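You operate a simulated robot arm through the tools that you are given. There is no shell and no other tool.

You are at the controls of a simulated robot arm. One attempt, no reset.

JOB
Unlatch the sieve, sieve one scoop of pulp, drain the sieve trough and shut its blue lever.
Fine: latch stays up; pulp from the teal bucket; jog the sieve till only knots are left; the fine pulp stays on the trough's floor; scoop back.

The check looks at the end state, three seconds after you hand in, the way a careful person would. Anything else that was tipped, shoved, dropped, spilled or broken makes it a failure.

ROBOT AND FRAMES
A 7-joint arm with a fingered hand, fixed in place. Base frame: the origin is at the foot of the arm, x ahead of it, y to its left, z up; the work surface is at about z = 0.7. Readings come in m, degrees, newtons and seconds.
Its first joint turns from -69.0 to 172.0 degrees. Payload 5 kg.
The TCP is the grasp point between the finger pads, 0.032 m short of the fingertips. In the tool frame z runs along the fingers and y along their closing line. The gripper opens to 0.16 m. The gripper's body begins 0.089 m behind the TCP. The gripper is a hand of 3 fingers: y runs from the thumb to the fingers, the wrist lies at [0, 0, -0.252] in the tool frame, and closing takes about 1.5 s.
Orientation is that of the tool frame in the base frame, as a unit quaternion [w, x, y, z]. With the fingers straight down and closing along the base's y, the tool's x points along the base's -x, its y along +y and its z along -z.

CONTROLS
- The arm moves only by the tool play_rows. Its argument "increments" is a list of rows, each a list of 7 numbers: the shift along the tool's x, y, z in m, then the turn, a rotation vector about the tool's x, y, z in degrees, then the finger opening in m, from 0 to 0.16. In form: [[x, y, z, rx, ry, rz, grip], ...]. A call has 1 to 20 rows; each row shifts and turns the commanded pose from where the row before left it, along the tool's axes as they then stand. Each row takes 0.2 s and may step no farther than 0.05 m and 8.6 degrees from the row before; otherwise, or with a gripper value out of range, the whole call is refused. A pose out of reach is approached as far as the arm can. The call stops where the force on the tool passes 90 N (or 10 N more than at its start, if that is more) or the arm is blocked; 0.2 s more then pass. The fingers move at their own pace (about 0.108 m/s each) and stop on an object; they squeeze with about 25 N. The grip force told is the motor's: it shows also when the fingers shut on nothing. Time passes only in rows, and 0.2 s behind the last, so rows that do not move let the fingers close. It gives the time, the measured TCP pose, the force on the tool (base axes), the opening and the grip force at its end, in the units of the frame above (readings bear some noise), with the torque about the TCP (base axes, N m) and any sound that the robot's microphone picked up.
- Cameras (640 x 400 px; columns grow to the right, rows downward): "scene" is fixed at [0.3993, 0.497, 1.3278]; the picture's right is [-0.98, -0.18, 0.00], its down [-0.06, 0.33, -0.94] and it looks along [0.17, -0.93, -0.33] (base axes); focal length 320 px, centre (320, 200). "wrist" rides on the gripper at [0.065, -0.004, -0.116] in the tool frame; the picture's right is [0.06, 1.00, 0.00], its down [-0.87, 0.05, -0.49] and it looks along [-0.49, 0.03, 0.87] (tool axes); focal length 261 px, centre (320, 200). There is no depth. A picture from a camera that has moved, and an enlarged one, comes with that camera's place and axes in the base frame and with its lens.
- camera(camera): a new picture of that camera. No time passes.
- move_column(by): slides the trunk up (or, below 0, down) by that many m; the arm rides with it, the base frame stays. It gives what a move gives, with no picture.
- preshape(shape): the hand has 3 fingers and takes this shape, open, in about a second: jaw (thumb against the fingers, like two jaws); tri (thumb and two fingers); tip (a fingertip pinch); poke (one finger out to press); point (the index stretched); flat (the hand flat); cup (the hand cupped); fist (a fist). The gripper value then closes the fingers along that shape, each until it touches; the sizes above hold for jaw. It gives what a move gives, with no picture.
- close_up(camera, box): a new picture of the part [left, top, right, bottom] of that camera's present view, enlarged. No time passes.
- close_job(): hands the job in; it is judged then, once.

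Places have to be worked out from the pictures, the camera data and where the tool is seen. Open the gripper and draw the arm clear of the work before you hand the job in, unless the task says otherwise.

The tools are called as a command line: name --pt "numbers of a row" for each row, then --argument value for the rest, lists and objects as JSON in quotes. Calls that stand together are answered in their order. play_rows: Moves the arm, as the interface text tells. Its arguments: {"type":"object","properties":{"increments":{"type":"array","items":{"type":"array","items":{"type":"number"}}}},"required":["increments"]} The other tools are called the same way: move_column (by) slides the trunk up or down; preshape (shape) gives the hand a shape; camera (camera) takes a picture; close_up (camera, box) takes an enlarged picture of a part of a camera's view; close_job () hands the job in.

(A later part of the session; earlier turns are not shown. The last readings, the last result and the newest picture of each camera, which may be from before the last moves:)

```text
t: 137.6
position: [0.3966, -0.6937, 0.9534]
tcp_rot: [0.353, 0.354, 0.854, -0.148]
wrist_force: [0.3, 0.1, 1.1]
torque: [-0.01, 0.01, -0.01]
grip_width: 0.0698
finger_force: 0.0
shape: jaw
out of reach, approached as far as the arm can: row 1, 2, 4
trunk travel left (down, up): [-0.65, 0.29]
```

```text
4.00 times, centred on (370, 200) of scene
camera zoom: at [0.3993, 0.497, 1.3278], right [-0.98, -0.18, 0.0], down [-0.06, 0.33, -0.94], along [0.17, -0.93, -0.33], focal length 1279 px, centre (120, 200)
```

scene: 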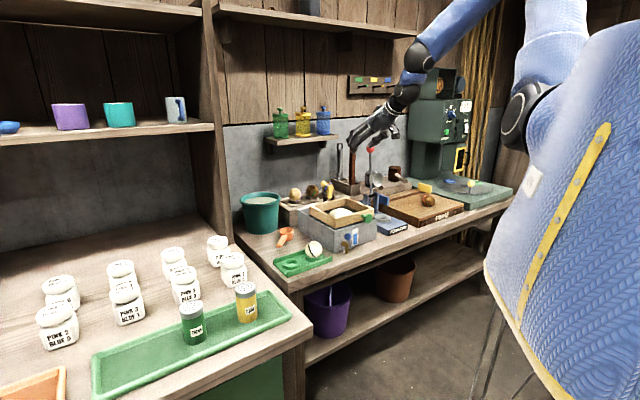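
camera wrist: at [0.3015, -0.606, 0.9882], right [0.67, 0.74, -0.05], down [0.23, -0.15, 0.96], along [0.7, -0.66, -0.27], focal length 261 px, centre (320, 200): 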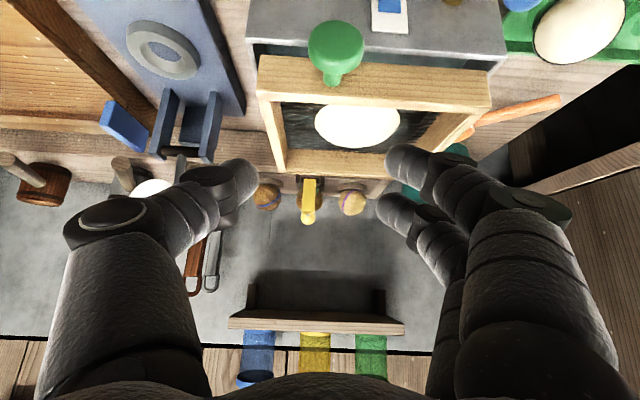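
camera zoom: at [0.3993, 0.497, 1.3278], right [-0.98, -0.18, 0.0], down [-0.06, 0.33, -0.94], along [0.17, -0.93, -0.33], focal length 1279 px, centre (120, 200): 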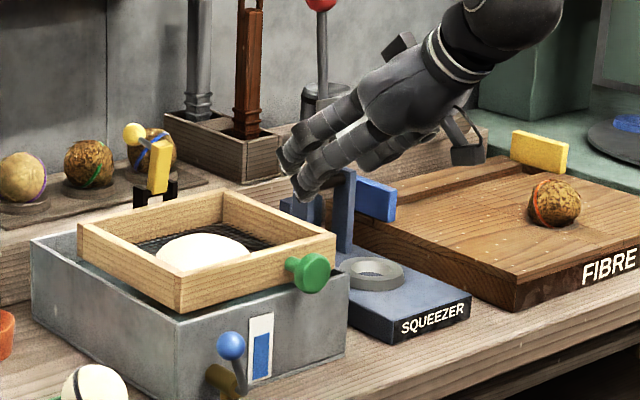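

play_rows --pt "0 0 0 0 6.67 0 0.07" --pt "0 0 0 0 6.67 0 0.07" --pt "0 0 0 0 6.67 0 0.07" --pt "0.008 0.0017 0.0268 0 0 0 0.07" --pt "0.008 0.0017 0.0268 0 0 0 0.07" --pt "0.008 0.0017 0.0268 0 0 0 0.07" --pt "0 0 0 0 0 0 0.07"

camera --camera "wrist"

close_up --camera "scene" --box '[320, 170, 420, 245]'

```text
t: 139.2
position: [0.4075, -0.6961, 0.8685]
tcp_rot: [0.199, 0.373, 0.902, -0.083]
wrist_force: [-0.2, 0.6, 0.0]
torque: [0.0, 0.04, -0.02]
grip_width: 0.0705
finger_force: 0.2
shape: jaw
trunk travel left (down, up): [-0.65, 0.29]
```

```text
taken
camera wrist: at [0.3281, -0.6242, 0.9469], right [0.67, 0.75, -0.03], down [0.45, -0.37, 0.81], along [0.59, -0.55, -0.58], focal length 261 px, centre (320, 200)
```

wrist: 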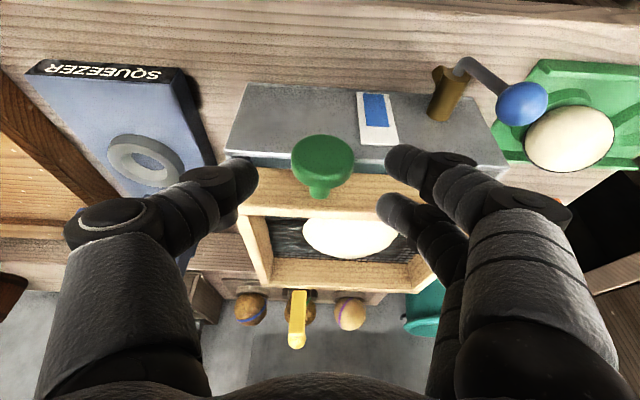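

```text
5.33 times, centred on (370, 208) of scene
camera zoom: at [0.3993, 0.497, 1.3278], right [-0.98, -0.18, 0.0], down [-0.06, 0.33, -0.94], along [0.17, -0.93, -0.33], focal length 1706 px, centre (53, 160)
```

zoom: 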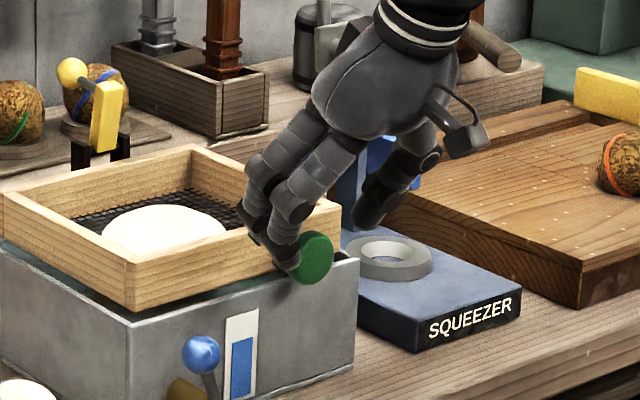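

The knob is centred between the fingers. I descend the last 2 cm and grip it.

play_rows --pt "0.0035 0 0.0097 0 0 0 0.07" --pt "0.0035 0 0.0097 0 0 0 0.07" --pt "0 0 0 0 0 0 0.04" --pt "0 0 0 0 0 0 0.0" --pt "0 0 0 0 0 0 0.0" --pt "0 0 0 0 0 0 0.0"

camera --camera "wrist"

close_up --camera "scene" --box '[320, 170, 420, 245]'

```text
t: 140.6
position: [0.4077, -0.7011, 0.8486]
tcp_rot: [0.198, 0.374, 0.902, -0.083]
wrist_force: [-2.9, -7.6, 0.1]
torque: [-0.13, 0.04, -0.12]
grip_width: 0.0166
finger_force: 24.6
shape: jaw
trunk travel left (down, up): [-0.65, 0.29]
```

```text
taken
camera wrist: at [0.3284, -0.6275, 0.926], right [0.67, 0.74, -0.03], down [0.45, -0.37, 0.81], along [0.59, -0.55, -0.58], focal length 261 px, centre (320, 200)
```

wrist: 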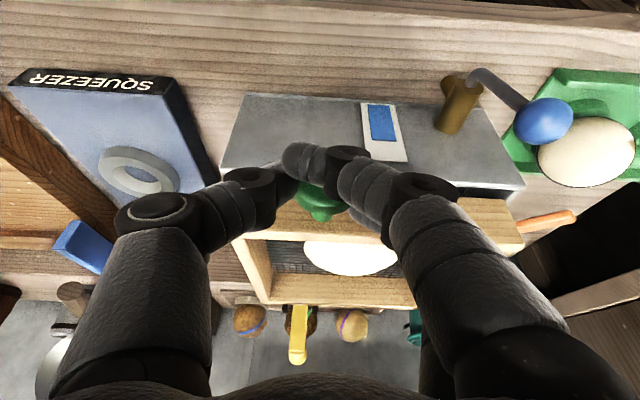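

```text
5.33 times, centred on (370, 208) of scene
camera zoom: at [0.3993, 0.497, 1.3278], right [-0.98, -0.18, 0.0], down [-0.06, 0.33, -0.94], along [0.17, -0.93, -0.33], focal length 1706 px, centre (53, 160)
```

zoom: 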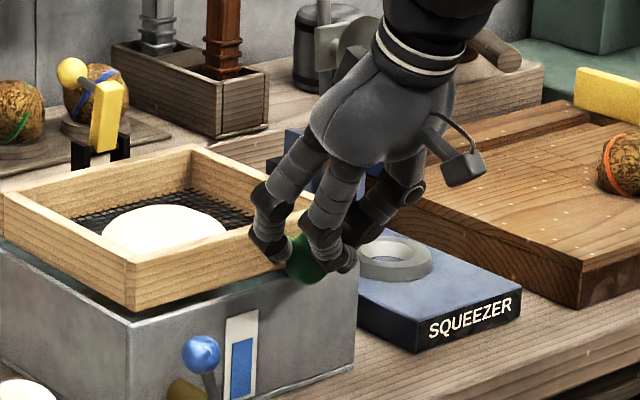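

play_rows --pt "-0.0091 0 0.0042 0 0 0 0.0" --pt "-0.0091 0 0.0042 0 0 0 0.0" --pt "-0.0091 0 0.0042 0 0 0 0.0" --pt "0 0 0 0 0 0 0.0"

close_up --camera "scene" --box '[290, 170, 410, 250]'

```text
t: 141.6
position: [0.4316, -0.7229, 0.8495]
tcp_rot: [0.198, 0.375, 0.902, -0.082]
wrist_force: [-10.6, -4.2, -4.3]
torque: [-0.02, 0.25, -0.2]
grip_width: 0.0164
finger_force: 24.6
shape: jaw
trunk travel left (down, up): [-0.65, 0.29]
```

```text
5.00 times, centred on (350, 210) of scene
camera zoom: at [0.3993, 0.497, 1.3278], right [-0.98, -0.18, 0.0], down [-0.06, 0.33, -0.94], along [0.17, -0.93, -0.33], focal length 1599 px, centre (170, 150)
```

zoom: 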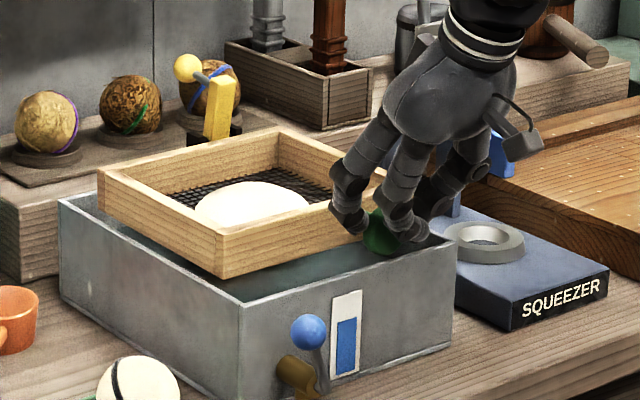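

The frame slides freely. I jog it back and forth.

play_rows --pt "0.0091 0 -0.0042 0 0 0 0.0" --pt "0.0091 0 -0.0042 0 0 0 0.0" --pt "0.0091 0 -0.0042 0 0 0 0.0" --pt "-0.0091 0 0.0042 0 0 0 0.0" --pt "-0.0091 0 0.0042 0 0 0 0.0" --pt "-0.0091 0 0.0042 0 0 0 0.0" --pt "0.0091 0 -0.0042 0 0 0 0.0" --pt "0.0091 0 -0.0042 0 0 0 0.0" --pt "0.0091 0 -0.0042 0 0 0 0.0" --pt "-0.0091 0 0.0042 0 0 0 0.0" --pt "-0.0091 0 0.0042 0 0 0 0.0" --pt "-0.0091 0 0.0042 0 0 0 0.0" --pt "0.0091 0 -0.0042 0 0 0 0.0" --pt "0.0091 0 -0.0042 0 0 0 0.0" --pt "0.0091 0 -0.0042 0 0 0 0.0" --pt "0 0 0 0 0 0 0.0"

close_up --camera "scene" --box '[290, 170, 410, 250]'

camera --camera "wrist"

```text
t: 145.0
position: [0.4089, -0.7013, 0.8472]
tcp_rot: [0.199, 0.375, 0.902, -0.083]
wrist_force: [-5.2, -7.5, 6.4]
torque: [-0.2, -0.02, -0.32]
grip_width: 0.017
finger_force: 24.9
shape: jaw
trunk travel left (down, up): [-0.65, 0.29]
```

```text
5.00 times, centred on (350, 210) of scene
camera zoom: at [0.3993, 0.497, 1.3278], right [-0.98, -0.18, 0.0], down [-0.06, 0.33, -0.94], along [0.17, -0.93, -0.33], focal length 1599 px, centre (170, 150)
```

zoom: 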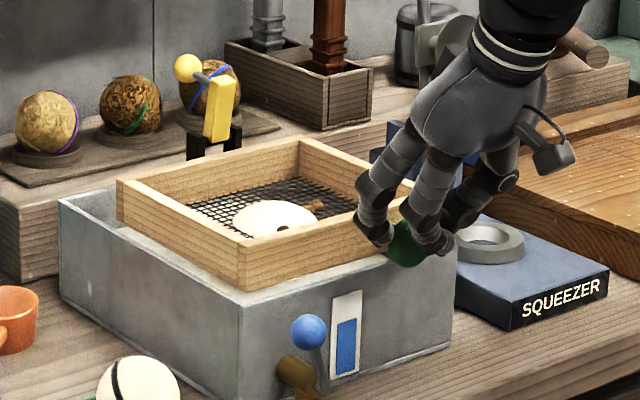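

```text
taken
camera wrist: at [0.3286, -0.628, 0.9255], right [0.67, 0.74, -0.03], down [0.45, -0.37, 0.81], along [0.59, -0.55, -0.58], focal length 261 px, centre (320, 200)
```

wrist: 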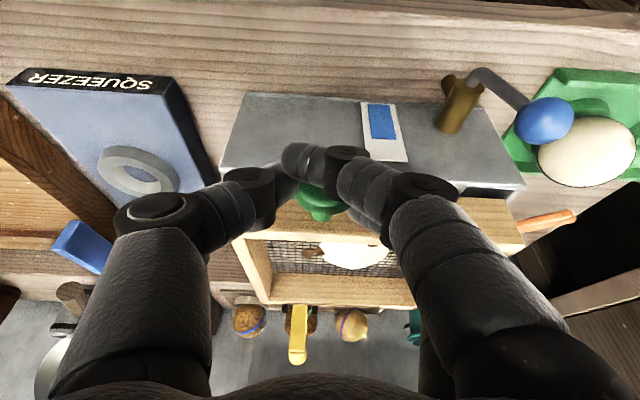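

It works: the mound is shrinking and brown knots are appearing. I keep jogging.

play_rows --pt "-0.0091 0 0.0042 0 0 0 0.0" --pt "-0.0091 0 0.0042 0 0 0 0.0" --pt "-0.0091 0 0.0042 0 0 0 0.0" --pt "0.0091 0 -0.0042 0 0 0 0.0" --pt "0.0091 0 -0.0042 0 0 0 0.0" --pt "0.0091 0 -0.0042 0 0 0 0.0" --pt "-0.0091 0 0.0042 0 0 0 0.0" --pt "-0.0091 0 0.0042 0 0 0 0.0" --pt "-0.0091 0 0.0042 0 0 0 0.0" --pt "0.0091 0 -0.0042 0 0 0 0.0" --pt "0.0091 0 -0.0042 0 0 0 0.0" --pt "0.0091 0 -0.0042 0 0 0 0.0" --pt "-0.0091 0 0.0042 0 0 0 0.0" --pt "-0.0091 0 0.0042 0 0 0 0.0" --pt "-0.0091 0 0.0042 0 0 0 0.0" --pt "0.0091 0 -0.0042 0 0 0 0.0" --pt "0.0091 0 -0.0042 0 0 0 0.0" --pt "0.0091 0 -0.0042 0 0 0 0.0" --pt "0 0 0 0 0 0 0.0"

close_up --camera "scene" --box '[290, 170, 410, 250]'

```text
t: 149.0
position: [0.4089, -0.7014, 0.847]
tcp_rot: [0.198, 0.375, 0.902, -0.083]
wrist_force: [-2.2, -13.3, 8.7]
torque: [-0.34, -0.07, -0.32]
grip_width: 0.017
finger_force: 25.1
shape: jaw
trunk travel left (down, up): [-0.65, 0.29]
```

```text
5.00 times, centred on (350, 210) of scene
camera zoom: at [0.3993, 0.497, 1.3278], right [-0.98, -0.18, 0.0], down [-0.06, 0.33, -0.94], along [0.17, -0.93, -0.33], focal length 1599 px, centre (170, 150)
```

zoom: 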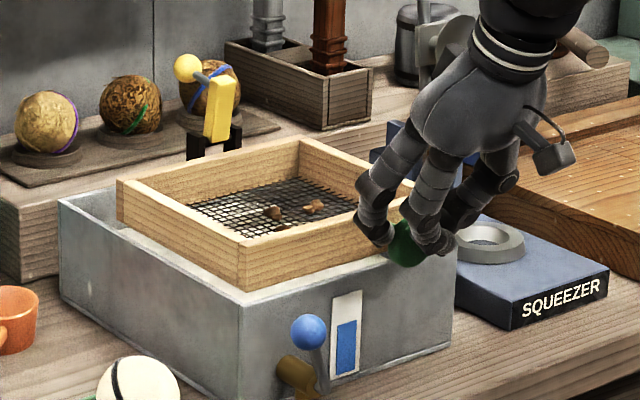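

close_up --camera "scene" --box '[315, 198, 365, 225]'

close_up --camera "wrist" --box '[230, 190, 430, 310]'

```text
12.80 times, centred on (340, 212) of scene
camera zoom: at [0.3993, 0.497, 1.3278], right [-0.98, -0.18, 0.0], down [-0.06, 0.33, -0.94], along [0.17, -0.93, -0.33], focal length 4094 px, centre (64, 53)
```

zoom: 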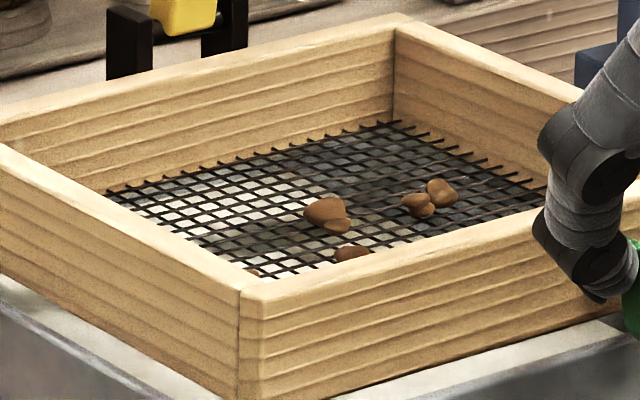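

```text
3.20 times, centred on (330, 250) of wrist
camera zoom: at [0.3285, -0.6279, 0.9254], right [0.67, 0.74, -0.03], down [0.45, -0.37, 0.81], along [0.59, -0.55, -0.58], focal length 834 px, centre (288, 40)
```

zoom: 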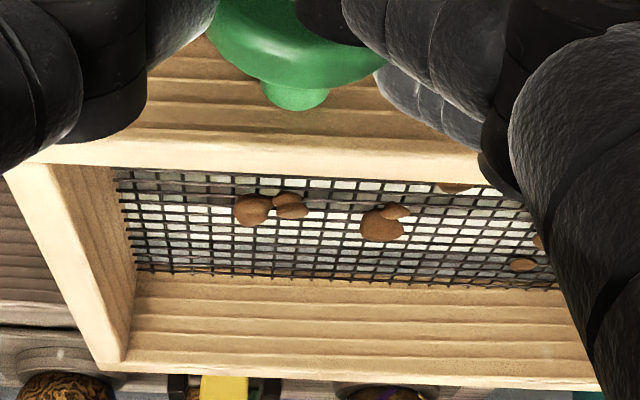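

Only knots remain on the mesh, with white fine pulp visible below. One more cycle for certainty, then I release the knob and back away upward.

play_rows --pt "-0.0091 0 0.0042 0 0 0 0.0" --pt "-0.0091 0 0.0042 0 0 0 0.0" --pt "-0.0091 0 0.0042 0 0 0 0.0" --pt "0.0091 0 -0.0042 0 0 0 0.0" --pt "0.0091 0 -0.0042 0 0 0 0.0" --pt "0.0091 0 -0.0042 0 0 0 0.0" --pt "0 0 0 0 0 0 0.03" --pt "0 0 0 0 0 0 0.07" --pt "0 0 0 0 0 0 0.07" --pt "-0.0085 0 -0.0181 0 0 0 0.07" --pt "-0.0085 0 -0.0181 0 0 0 0.07" --pt "-0.0085 0 -0.0181 0 0 0 0.07" --pt "-0.0085 0 -0.0181 0 0 0 0.07" --pt "0 0 0 0 0 0 0.07"

camera --camera "wrist"

close_up --camera "scene" --box '[290, 170, 410, 260]'

```text
t: 152.0
position: [0.4102, -0.7019, 0.9299]
tcp_rot: [0.199, 0.374, 0.902, -0.082]
wrist_force: [-0.3, 0.5, 0.1]
torque: [0.02, 0.01, 0.0]
grip_width: 0.0693
finger_force: 0.0
shape: jaw
trunk travel left (down, up): [-0.65, 0.29]
```

```text
taken
camera wrist: at [0.3301, -0.6299, 1.0059], right [0.67, 0.75, -0.03], down [0.45, -0.37, 0.81], along [0.59, -0.55, -0.58], focal length 261 px, centre (320, 200)
```

wrist: 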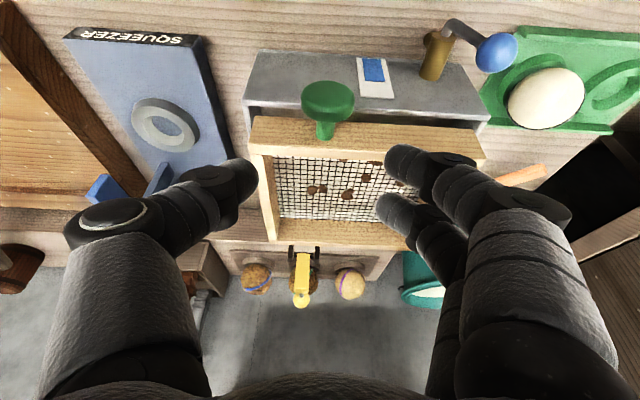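

```text
4.44 times, centred on (350, 215) of scene
camera zoom: at [0.3993, 0.497, 1.3278], right [-0.98, -0.18, 0.0], down [-0.06, 0.33, -0.94], along [0.17, -0.93, -0.33], focal length 1422 px, centre (187, 133)
```

zoom: 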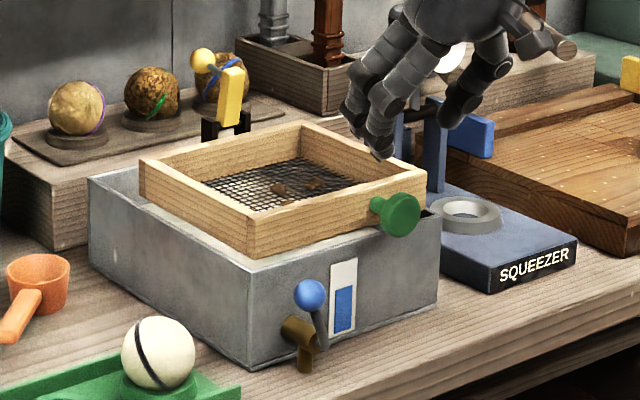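

close_up --camera "scene" --box '[340, 215, 390, 255]'

close_up --box '[340, 0, 540, 120]'

```text
10.00 times, centred on (365, 235) of scene
camera zoom: at [0.3993, 0.497, 1.3278], right [-0.98, -0.18, 0.0], down [-0.06, 0.33, -0.94], along [0.17, -0.93, -0.33], focal length 3198 px, centre (-130, -150)
```

zoom: 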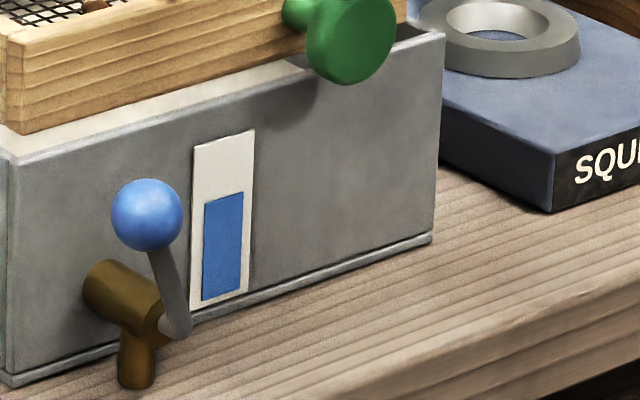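

```text
refused: no such camera
```

Somewhere the blue lever got nudged about 20° and the gauge has dropped slightly, so swinging it left opens the valve. I close the fingers and move beside the lever to open it properly.

play_rows --pt "0.0142 0.027 0.0044 0 0 0 0.0" --pt "0.0142 0.027 0.0044 0 0 0 0.0" --pt "0.0142 0.027 0.0044 0 0 0 0.0" --pt "0 0 0 0 0 0 0.0" --pt "0 0 0 0 0 0 0.0" --pt "0 0 0 0 0 0 0.0"

camera --camera "wrist"

close_up --camera "scene" --box '[320, 180, 420, 255]'

```text
t: 153.4
position: [0.4438, -0.6217, 0.8987]
tcp_rot: [0.198, 0.375, 0.902, -0.083]
wrist_force: [0.0, 0.4, -0.2]
torque: [0.01, 0.01, 0.01]
grip_width: 0.0
finger_force: 25.1
shape: jaw
trunk travel left (down, up): [-0.65, 0.29]
```

```text
taken
camera wrist: at [0.3631, -0.5483, 0.976], right [0.67, 0.75, -0.03], down [0.45, -0.37, 0.81], along [0.59, -0.55, -0.58], focal length 261 px, centre (320, 200)
```

wrist: 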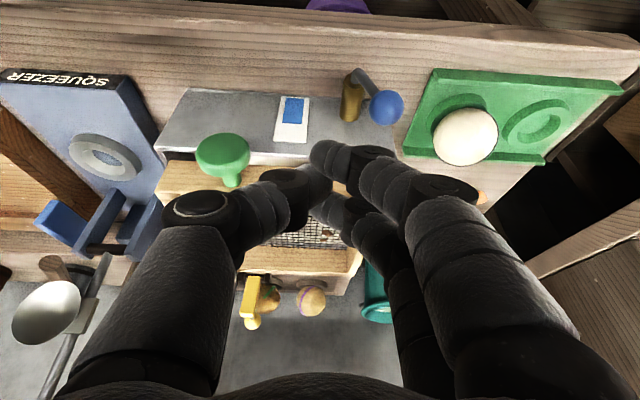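

```text
5.33 times, centred on (370, 218) of scene
camera zoom: at [0.3993, 0.497, 1.3278], right [-0.98, -0.18, 0.0], down [-0.06, 0.33, -0.94], along [0.17, -0.93, -0.33], focal length 1706 px, centre (53, 107)
```

zoom: 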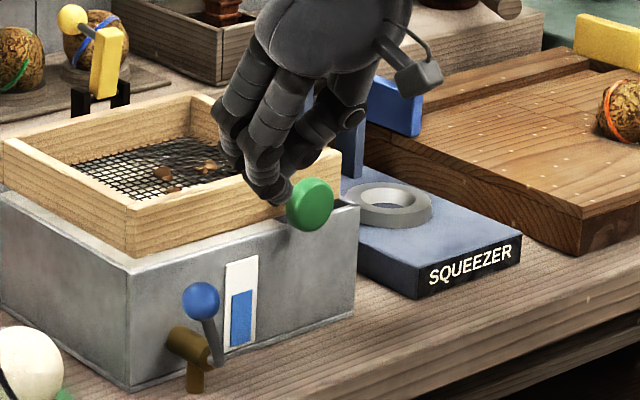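

play_rows --pt "0 0 0 0 0 0 0.06" --pt "0 0.0235 0 0 0 0 0.06" --pt "0 0.0235 0 0 0 0 0.06" --pt "0.0075 0 0.0163 0 0 0 0.06" --pt "0.0075 0 0.0163 0 0 0 0.06" --pt "0 0 0 0 0 0 0.06"

camera --camera "wrist"

close_up --camera "scene" --box '[320, 190, 420, 260]'

```text
t: 154.8
position: [0.4751, -0.5886, 0.8641]
tcp_rot: [0.198, 0.374, 0.902, -0.084]
wrist_force: [0.0, 0.1, -1.1]
torque: [-0.03, 0.0, -0.01]
grip_width: 0.0597
finger_force: 0.1
shape: jaw
trunk travel left (down, up): [-0.65, 0.29]
```

```text
taken
camera wrist: at [0.3957, -0.5148, 0.9411], right [0.67, 0.75, -0.03], down [0.45, -0.37, 0.81], along [0.59, -0.55, -0.58], focal length 261 px, centre (320, 200)
```

wrist: 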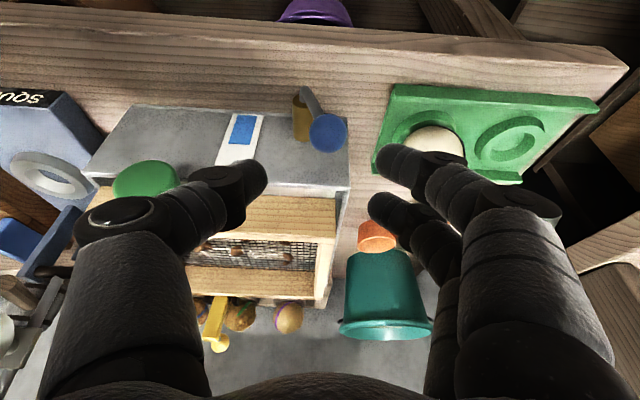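

```text
5.71 times, centred on (370, 225) of scene
camera zoom: at [0.3993, 0.497, 1.3278], right [-0.98, -0.18, 0.0], down [-0.06, 0.33, -0.94], along [0.17, -0.93, -0.33], focal length 1828 px, centre (34, 57)
```

zoom: 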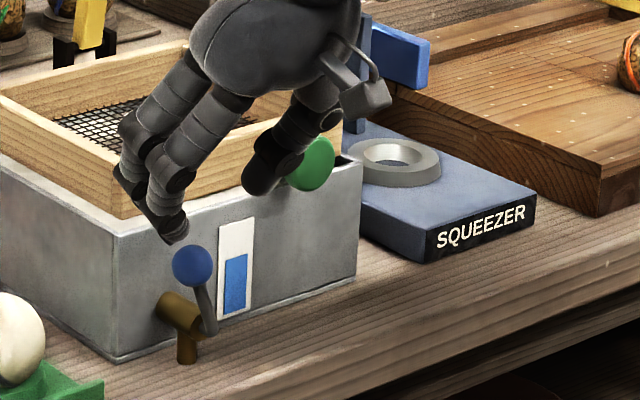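

play_rows --pt "0.0097 0.002 0.0209 0 0 0 0.06" --pt "0.0097 0.002 0.0209 0 0 0 0.05" --pt "0 0 0 0 0 0 0.045" --pt "0 0 0 0 0 0 0.045"

camera --camera "wrist"

close_up --camera "scene" --box '[330, 200, 410, 260]'

```text
t: 155.8
position: [0.4789, -0.5846, 0.8155]
tcp_rot: [0.199, 0.374, 0.902, -0.082]
wrist_force: [1.0, 0.2, -0.3]
torque: [-0.03, 0.0, 0.02]
grip_width: 0.0454
finger_force: 0.0
shape: jaw
trunk travel left (down, up): [-0.65, 0.29]
```

```text
taken
camera wrist: at [0.3986, -0.5111, 0.8933], right [0.67, 0.74, -0.03], down [0.45, -0.37, 0.81], along [0.59, -0.55, -0.58], focal length 261 px, centre (320, 200)
```

wrist: 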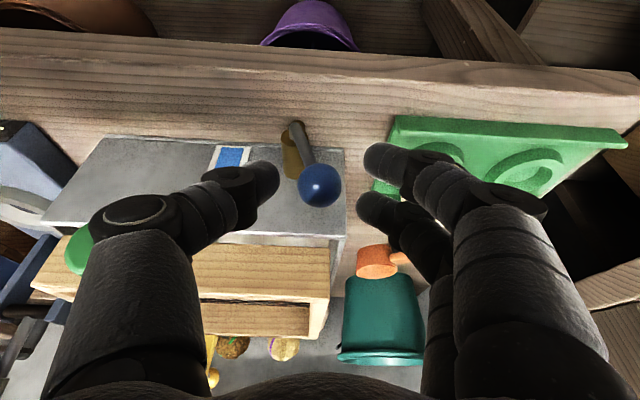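

```text
6.67 times, centred on (370, 230) of scene
camera zoom: at [0.3993, 0.497, 1.3278], right [-0.98, -0.18, 0.0], down [-0.06, 0.33, -0.94], along [0.17, -0.93, -0.33], focal length 2132 px, centre (-13, 0)
```

zoom: 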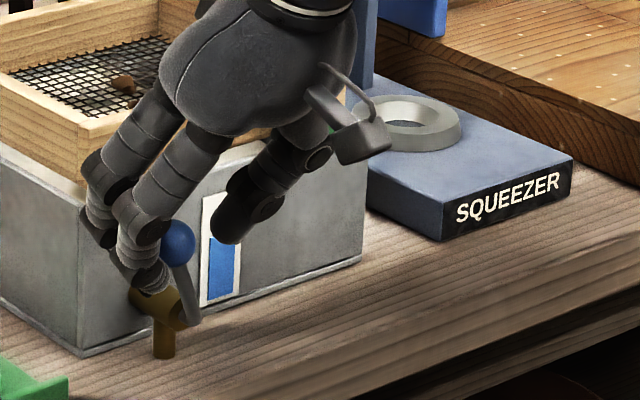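

The ball is caged between thumb and fingers. I sweep it left along its arc to open the tap.

play_rows --pt "0 0.008 0 0 0 0 0.045" --pt "0.0012 0.0078 0.0026 0 0 0 0.045" --pt "0.0017 0.0072 0.0037 0 0 0 0.045" --pt "0.0022 0.0065 0.0046 0 0 0 0.045" --pt "0.0026 0.0057 0.0056 0 0 0 0.045" --pt "0.0026 0.0041 0.0055 0 0 0 0.045" --pt "0 0 0 0 0 0 0.045"

camera --camera "wrist"

close_up --camera "scene" --box '[330, 200, 410, 260]'

```text
t: 157.4
position: [0.5071, -0.5568, 0.7924]
tcp_rot: [0.199, 0.373, 0.903, -0.081]
wrist_force: [0.0, -0.2, 0.1]
torque: [0.01, -0.05, 0.01]
grip_width: 0.0453
finger_force: 0.0
shape: jaw
trunk travel left (down, up): [-0.65, 0.29]
```

```text
taken
camera wrist: at [0.4275, -0.4842, 0.8688], right [0.67, 0.74, -0.03], down [0.45, -0.37, 0.81], along [0.59, -0.55, -0.58], focal length 261 px, centre (320, 200)
```

wrist: 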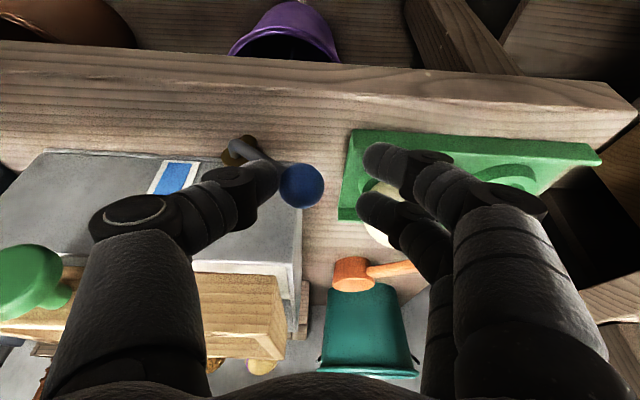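

```text
6.67 times, centred on (370, 230) of scene
camera zoom: at [0.3993, 0.497, 1.3278], right [-0.98, -0.18, 0.0], down [-0.06, 0.33, -0.94], along [0.17, -0.93, -0.33], focal length 2132 px, centre (-13, 0)
```

zoom: 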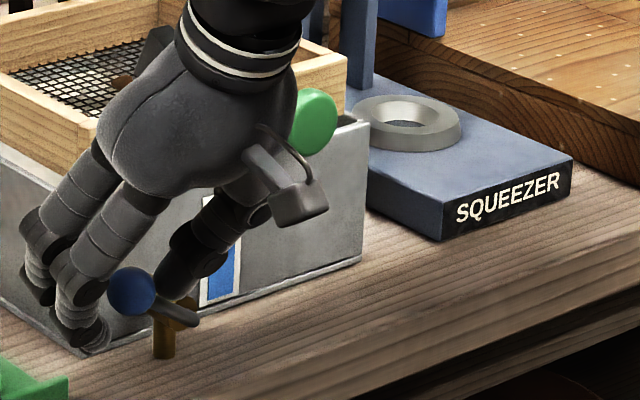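

The tap is now well open. I wait and watch the gauge.

play_rows --pt "0 0 0 0 0 0 0.045" --pt "0 0 0 0 0 0 0.045" --pt "0 0 0 0 0 0 0.045" --pt "0 0 0 0 0 0 0.045" --pt "0 0 0 0 0 0 0.045" --pt "0 0 0 0 0 0 0.045" --pt "0 0 0 0 0 0 0.045" --pt "0 0 0 0 0 0 0.045" --pt "0 0 0 0 0 0 0.045" --pt "0 0 0 0 0 0 0.045"

close_up --camera "scene" --box '[330, 200, 410, 260]'

camera --camera "wrist"

```text
t: 159.6
position: [0.5072, -0.5571, 0.7902]
tcp_rot: [0.198, 0.373, 0.903, -0.082]
wrist_force: [-0.2, 0.4, -0.4]
torque: [-0.04, 0.01, 0.0]
grip_width: 0.0451
finger_force: 0.0
shape: jaw
trunk travel left (down, up): [-0.65, 0.29]
```

```text
6.67 times, centred on (370, 230) of scene
camera zoom: at [0.3993, 0.497, 1.3278], right [-0.98, -0.18, 0.0], down [-0.06, 0.33, -0.94], along [0.17, -0.93, -0.33], focal length 2132 px, centre (-13, 0)
```

zoom: 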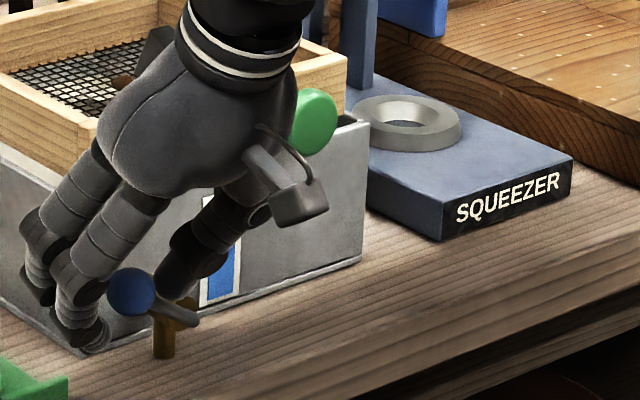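

```text
taken
camera wrist: at [0.4274, -0.4841, 0.8687], right [0.67, 0.75, -0.03], down [0.45, -0.37, 0.81], along [0.59, -0.55, -0.58], focal length 261 px, centre (320, 200)
```

wrist: 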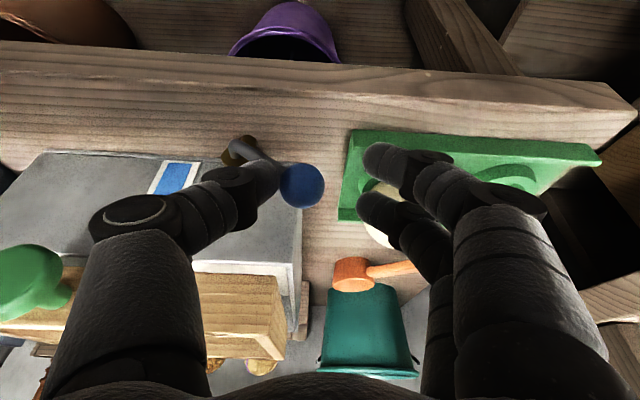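

close_up --camera "wrist" --box '[130, 140, 330, 230]'

close_up --camera "scene" --box '[340, 225, 380, 255]'

play_rows --pt "0 0 0 0 0 0 0.045" --pt "0 0 0 0 0 0 0.045" --pt "0 0 0 0 0 0 0.045" --pt "0 0 0 0 0 0 0.045" --pt "0 0 0 0 0 0 0.045" --pt "0 0 0 0 0 0 0.045" --pt "0 0 0 0 0 0 0.045" --pt "0 0 0 0 0 0 0.045" --pt "0 0 0 0 0 0 0.045" --pt "0 0 0 0 0 0 0.045" --pt "0 0 0 0 0 0 0.045" --pt "0 0 0 0 0 0 0.045"

close_up --camera "wrist" --box '[130, 140, 330, 230]'

close_up --camera "scene" --box '[340, 225, 380, 255]'

```text
3.20 times, centred on (230, 185) of wrist
camera zoom: at [0.4274, -0.4841, 0.8687], right [0.67, 0.75, -0.03], down [0.45, -0.37, 0.81], along [0.59, -0.55, -0.58], focal length 834 px, centre (608, 248)
```

zoom: 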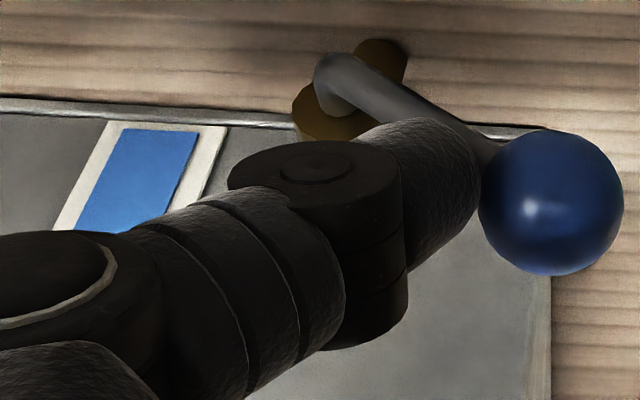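

```text
13.33 times, centred on (360, 240) of scene
camera zoom: at [0.3993, 0.497, 1.3278], right [-0.98, -0.18, 0.0], down [-0.06, 0.33, -0.94], along [0.17, -0.93, -0.33], focal length 4265 px, centre (-213, -333)
```

zoom: 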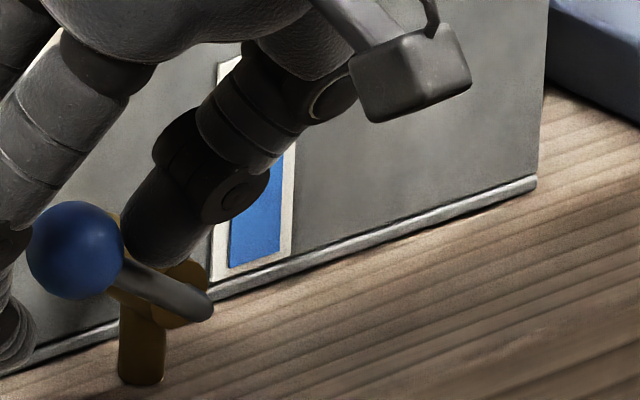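

```text
t: 162.2
position: [0.5062, -0.5575, 0.7906]
tcp_rot: [0.199, 0.374, 0.902, -0.082]
wrist_force: [0.5, -0.3, -0.6]
torque: [0.01, 0.02, 0.01]
grip_width: 0.0455
finger_force: 0.0
shape: jaw
trunk travel left (down, up): [-0.65, 0.29]
```

```text
3.20 times, centred on (230, 185) of wrist
camera zoom: at [0.4274, -0.4842, 0.8687], right [0.67, 0.75, -0.03], down [0.45, -0.37, 0.81], along [0.59, -0.55, -0.58], focal length 834 px, centre (608, 248)
```

zoom: 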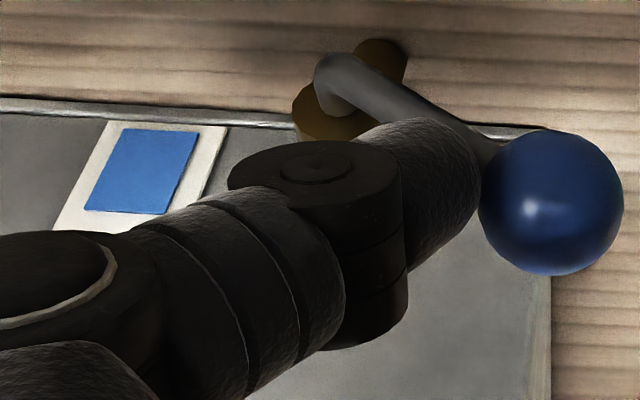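

```text
13.33 times, centred on (360, 240) of scene
camera zoom: at [0.3993, 0.497, 1.3278], right [-0.98, -0.18, 0.0], down [-0.06, 0.33, -0.94], along [0.17, -0.93, -0.33], focal length 4265 px, centre (-213, -333)
```

zoom: 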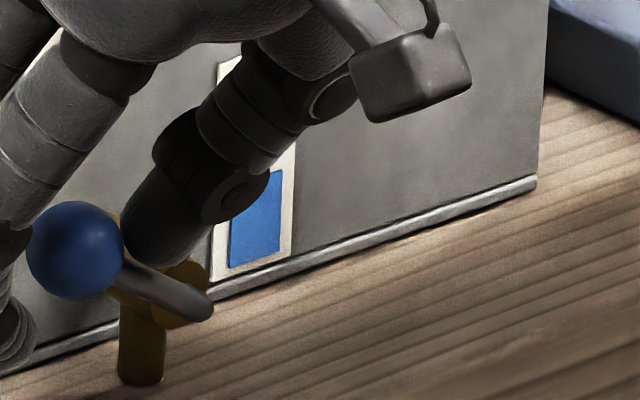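

The gauge is falling. I keep waiting.

play_rows --pt "0 0 0 0 0 0 0.045" --pt "0 0 0 0 0 0 0.045" --pt "0 0 0 0 0 0 0.045" --pt "0 0 0 0 0 0 0.045" --pt "0 0 0 0 0 0 0.045" --pt "0 0 0 0 0 0 0.045" --pt "0 0 0 0 0 0 0.045" --pt "0 0 0 0 0 0 0.045" --pt "0 0 0 0 0 0 0.045" --pt "0 0 0 0 0 0 0.045" --pt "0 0 0 0 0 0 0.045" --pt "0 0 0 0 0 0 0.045" --pt "0 0 0 0 0 0 0.045" --pt "0 0 0 0 0 0 0.045" --pt "0 0 0 0 0 0 0.045" --pt "0 0 0 0 0 0 0.045" --pt "0 0 0 0 0 0 0.045" --pt "0 0 0 0 0 0 0.045" --pt "0 0 0 0 0 0 0.045" --pt "0 0 0 0 0 0 0.045"

close_up --camera "wrist" --box '[130, 140, 330, 230]'

camera --camera "scene"

```text
t: 166.4
position: [0.507, -0.5574, 0.7913]
tcp_rot: [0.199, 0.373, 0.902, -0.082]
wrist_force: [0.1, -1.5, 0.4]
torque: [-0.03, -0.01, -0.02]
grip_width: 0.0452
finger_force: 0.1
shape: jaw
trunk travel left (down, up): [-0.65, 0.29]
```

```text
3.20 times, centred on (230, 185) of wrist
camera zoom: at [0.4274, -0.4841, 0.8687], right [0.67, 0.75, -0.03], down [0.45, -0.37, 0.81], along [0.59, -0.55, -0.58], focal length 834 px, centre (608, 248)
```

zoom: 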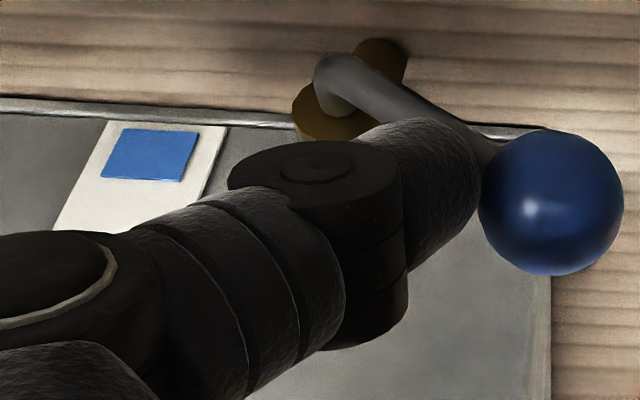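

```text
taken
```

scene: 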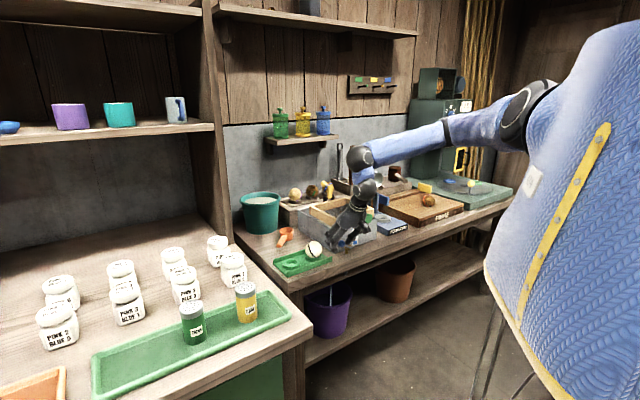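

Water is running into the purple bucket below. I wait until it's empty.

play_rows --pt "0 0 0 0 0 0 0.045" --pt "0 0 0 0 0 0 0.045" --pt "0 0 0 0 0 0 0.045" --pt "0 0 0 0 0 0 0.045" --pt "0 0 0 0 0 0 0.045" --pt "0 0 0 0 0 0 0.045" --pt "0 0 0 0 0 0 0.045" --pt "0 0 0 0 0 0 0.045" --pt "0 0 0 0 0 0 0.045" --pt "0 0 0 0 0 0 0.045" --pt "0 0 0 0 0 0 0.045" --pt "0 0 0 0 0 0 0.045" --pt "0 0 0 0 0 0 0.045" --pt "0 0 0 0 0 0 0.045" --pt "0 0 0 0 0 0 0.045" --pt "0 0 0 0 0 0 0.045" --pt "0 0 0 0 0 0 0.045" --pt "0 0 0 0 0 0 0.045" --pt "0 0 0 0 0 0 0.045" --pt "0 0 0 0 0 0 0.045"

play_rows --pt "0 0 0 0 0 0 0.045" --pt "0 0 0 0 0 0 0.045" --pt "0 0 0 0 0 0 0.045" --pt "0 0 0 0 0 0 0.045" --pt "0 0 0 0 0 0 0.045" --pt "0 0 0 0 0 0 0.045" --pt "0 0 0 0 0 0 0.045" --pt "0 0 0 0 0 0 0.045" --pt "0 0 0 0 0 0 0.045" --pt "0 0 0 0 0 0 0.045" --pt "0 0 0 0 0 0 0.045" --pt "0 0 0 0 0 0 0.045" --pt "0 0 0 0 0 0 0.045" --pt "0 0 0 0 0 0 0.045" --pt "0 0 0 0 0 0 0.045" --pt "0 0 0 0 0 0 0.045" --pt "0 0 0 0 0 0 0.045" --pt "0 0 0 0 0 0 0.045" --pt "0 0 0 0 0 0 0.045" --pt "0 0 0 0 0 0 0.045"

close_up --camera "wrist" --box '[130, 140, 330, 230]'

close_up --camera "scene" --box '[280, 190, 400, 350]'

```text
t: 170.6
position: [0.5082, -0.5574, 0.7902]
tcp_rot: [0.199, 0.373, 0.902, -0.082]
wrist_force: [0.4, -0.6, 0.2]
torque: [-0.03, 0.04, -0.01]
grip_width: 0.0453
finger_force: 0.1
shape: jaw
trunk travel left (down, up): [-0.65, 0.29]
```

```text
t: 174.8
position: [0.508, -0.5568, 0.7904]
tcp_rot: [0.198, 0.374, 0.902, -0.083]
wrist_force: [-0.5, 0.5, 0.2]
torque: [0.02, -0.01, -0.01]
grip_width: 0.0453
finger_force: 0.0
shape: jaw
trunk travel left (down, up): [-0.65, 0.29]
```

```text
3.20 times, centred on (230, 185) of wrist
camera zoom: at [0.4274, -0.4841, 0.8687], right [0.67, 0.74, -0.03], down [0.45, -0.37, 0.81], along [0.59, -0.55, -0.58], focal length 834 px, centre (608, 248)
```

zoom: 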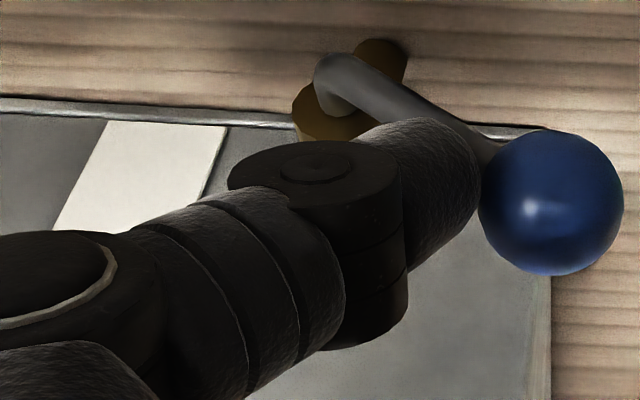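

```text
2.50 times, centred on (340, 270) of scene
camera zoom: at [0.3993, 0.497, 1.3278], right [-0.98, -0.18, 0.0], down [-0.06, 0.33, -0.94], along [0.17, -0.93, -0.33], focal length 800 px, centre (270, 25)
```

zoom: 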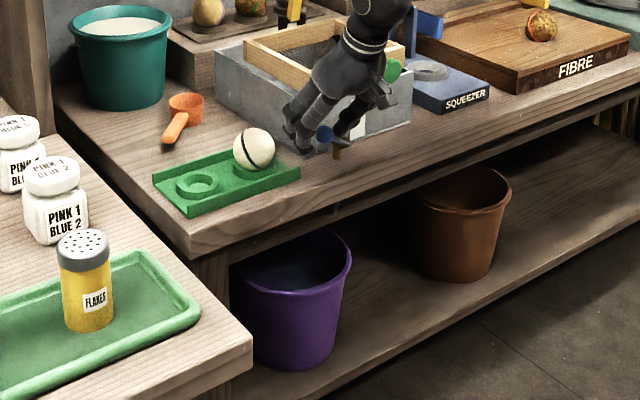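

The gauge reads empty and the stream has stopped. Now I sweep the lever back up to shut it.

play_rows --pt "0 -0.009 0 0 0 0 0.045" --pt "0 -0.009 0 0 0 0 0.045" --pt "-0.0026 -0.0041 -0.0055 0 0 0 0.045" --pt "-0.0026 -0.0057 -0.0056 0 0 0 0.045" --pt "-0.0022 -0.0065 -0.0046 0 0 0 0.045" --pt "-0.0017 -0.0072 -0.0037 0 0 0 0.045" --pt "-0.0012 -0.0078 -0.0026 0 0 0 0.045" --pt "-0.0007 -0.0081 -0.0015 0 0 0 0.045" --pt "0 0 0 0 0 0 0.045"

close_up --camera "scene" --box '[340, 215, 390, 255]'

camera --camera "wrist"

```text
t: 176.8
position: [0.4662, -0.597, 0.8181]
tcp_rot: [0.198, 0.374, 0.902, -0.082]
wrist_force: [-0.1, -0.2, -0.6]
torque: [0.02, 0.0, 0.02]
grip_width: 0.0454
finger_force: 0.1
shape: jaw
trunk travel left (down, up): [-0.65, 0.29]
```

```text
10.00 times, centred on (365, 235) of scene
camera zoom: at [0.3993, 0.497, 1.3278], right [-0.98, -0.18, 0.0], down [-0.06, 0.33, -0.94], along [0.17, -0.93, -0.33], focal length 3198 px, centre (-130, -150)
```

zoom: 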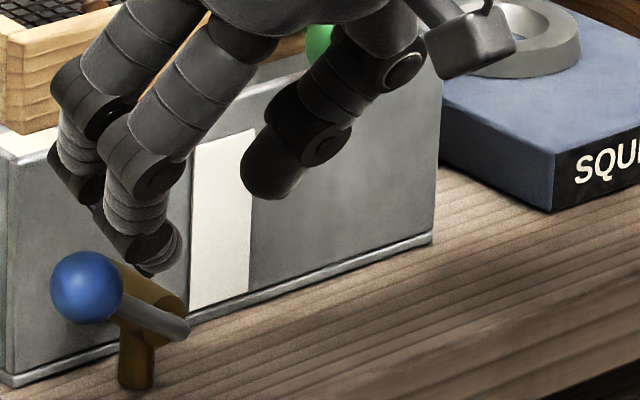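

```text
taken
camera wrist: at [0.3862, -0.524, 0.8955], right [0.67, 0.75, -0.03], down [0.45, -0.37, 0.81], along [0.59, -0.55, -0.59], focal length 261 px, centre (320, 200)
```

wrist: 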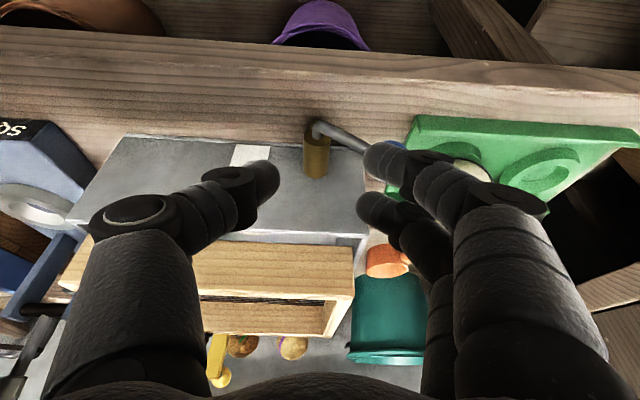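

The fingers slipped over the ball. I lift, go back around it, lower over the ball and pinch it lightly this time.

play_rows --pt "-0.0127 0 -0.0272 0 0 0 0.07" --pt "-0.0085 0 -0.0181 0 0 0 0.07" --pt "0 0.0225 0 0 0 0 0.07" --pt "0 0.0225 0 0 0 0 0.07" --pt "0 0 0 0 0 0 0.07"

camera --camera "wrist"

```text
t: 178.0
position: [0.4825, -0.5808, 0.8687]
tcp_rot: [0.199, 0.374, 0.902, -0.082]
wrist_force: [0.9, -1.1, -1.2]
torque: [-0.05, 0.03, 0.03]
grip_width: 0.0695
finger_force: 0.0
shape: jaw
out of reach, approached as far as the arm can: row 4
trunk travel left (down, up): [-0.65, 0.29]
```

```text
taken
camera wrist: at [0.4019, -0.5076, 0.9463], right [0.67, 0.75, -0.03], down [0.45, -0.37, 0.81], along [0.59, -0.55, -0.59], focal length 261 px, centre (320, 200)
```

wrist: 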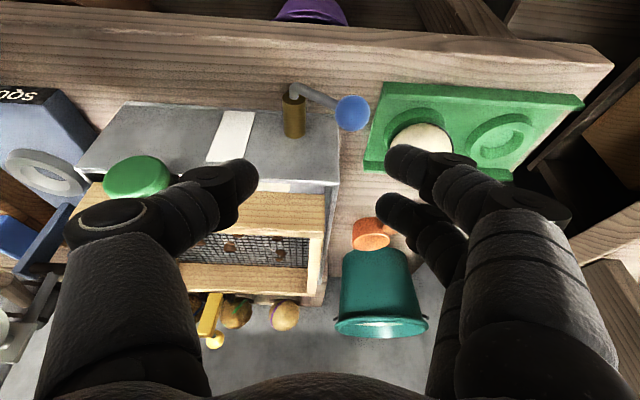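

play_rows --pt "0 0 0 0 0 0 0.1" --pt "0 0 0 0 0 0 0.1" --pt "0.0116 0.002 0.0248 0 0 0 0.1" --pt "0.0116 0.008 0.0248 0 0 0 0.1" --pt "0.0116 0.008 0.0248 0 0 0 0.1" --pt "0 0 0 0 0 0 0.1"

camera --camera "wrist"

close_up --camera "scene" --box '[330, 200, 410, 260]'

```text
t: 179.4
position: [0.4936, -0.5677, 0.7857]
tcp_rot: [0.198, 0.373, 0.903, -0.082]
wrist_force: [0.0, -0.3, 0.4]
torque: [0.02, 0.0, 0.01]
grip_width: 0.0994
finger_force: 0.2
shape: jaw
trunk travel left (down, up): [-0.65, 0.29]
```

```text
taken
camera wrist: at [0.4135, -0.4941, 0.8631], right [0.67, 0.75, -0.03], down [0.45, -0.37, 0.81], along [0.59, -0.55, -0.58], focal length 261 px, centre (320, 200)
```

wrist: 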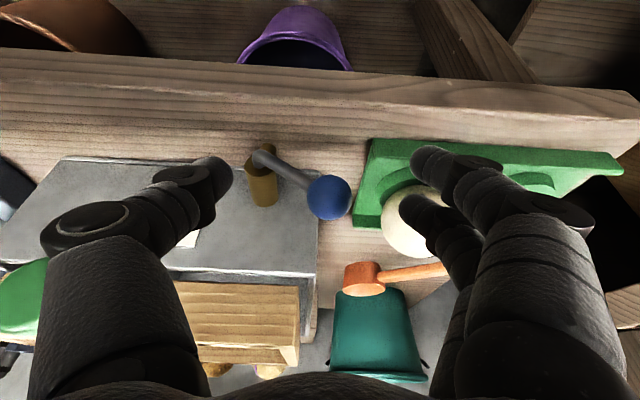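

```text
6.67 times, centred on (370, 230) of scene
camera zoom: at [0.3993, 0.497, 1.3278], right [-0.98, -0.18, 0.0], down [-0.06, 0.33, -0.94], along [0.17, -0.93, -0.33], focal length 2132 px, centre (-13, 0)
```

zoom: 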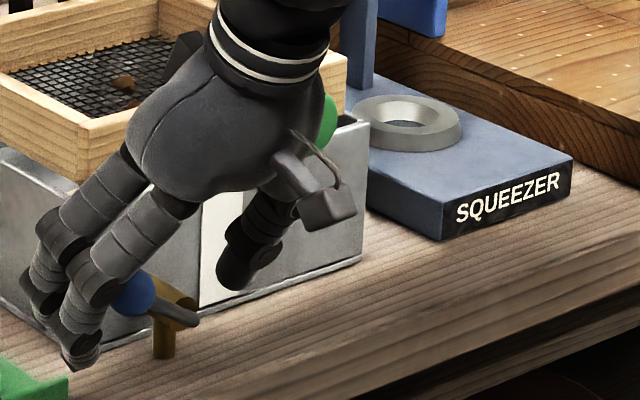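

play_rows --pt "0 0 0 0 0 0 0.06" --pt "0 0 0 0 0 0 0.03" --pt "0 0 0 0 0 0 0.015" --pt "0 0 0 0 0 0 0.015" --pt "0 0 0 0 0 0 0.015"

camera --camera "wrist"

close_up --camera "scene" --box '[330, 200, 410, 260]'

```text
t: 180.6
position: [0.4942, -0.5663, 0.7852]
tcp_rot: [0.199, 0.373, 0.902, -0.082]
wrist_force: [4.6, 6.5, 4.8]
torque: [0.1, -0.17, 0.22]
grip_width: 0.0174
finger_force: 0.1
shape: jaw
trunk travel left (down, up): [-0.65, 0.29]
```

```text
taken
camera wrist: at [0.414, -0.4936, 0.8634], right [0.67, 0.75, -0.03], down [0.45, -0.37, 0.81], along [0.59, -0.55, -0.58], focal length 261 px, centre (320, 200)
```

wrist: 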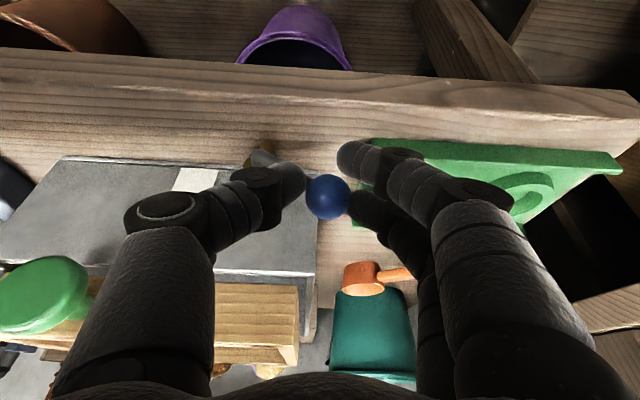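

```text
6.67 times, centred on (370, 230) of scene
camera zoom: at [0.3993, 0.497, 1.3278], right [-0.98, -0.18, 0.0], down [-0.06, 0.33, -0.94], along [0.17, -0.93, -0.33], focal length 2132 px, centre (-13, 0)
```

zoom: 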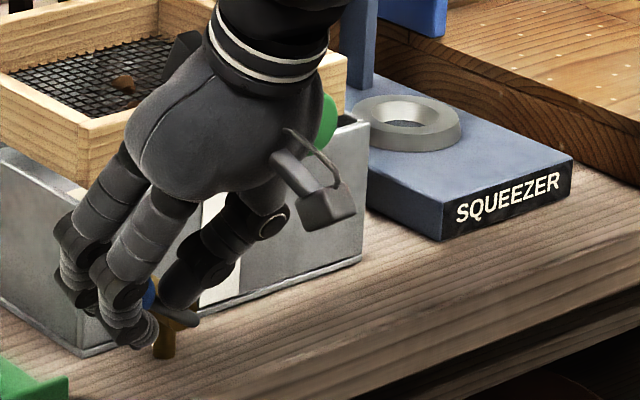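

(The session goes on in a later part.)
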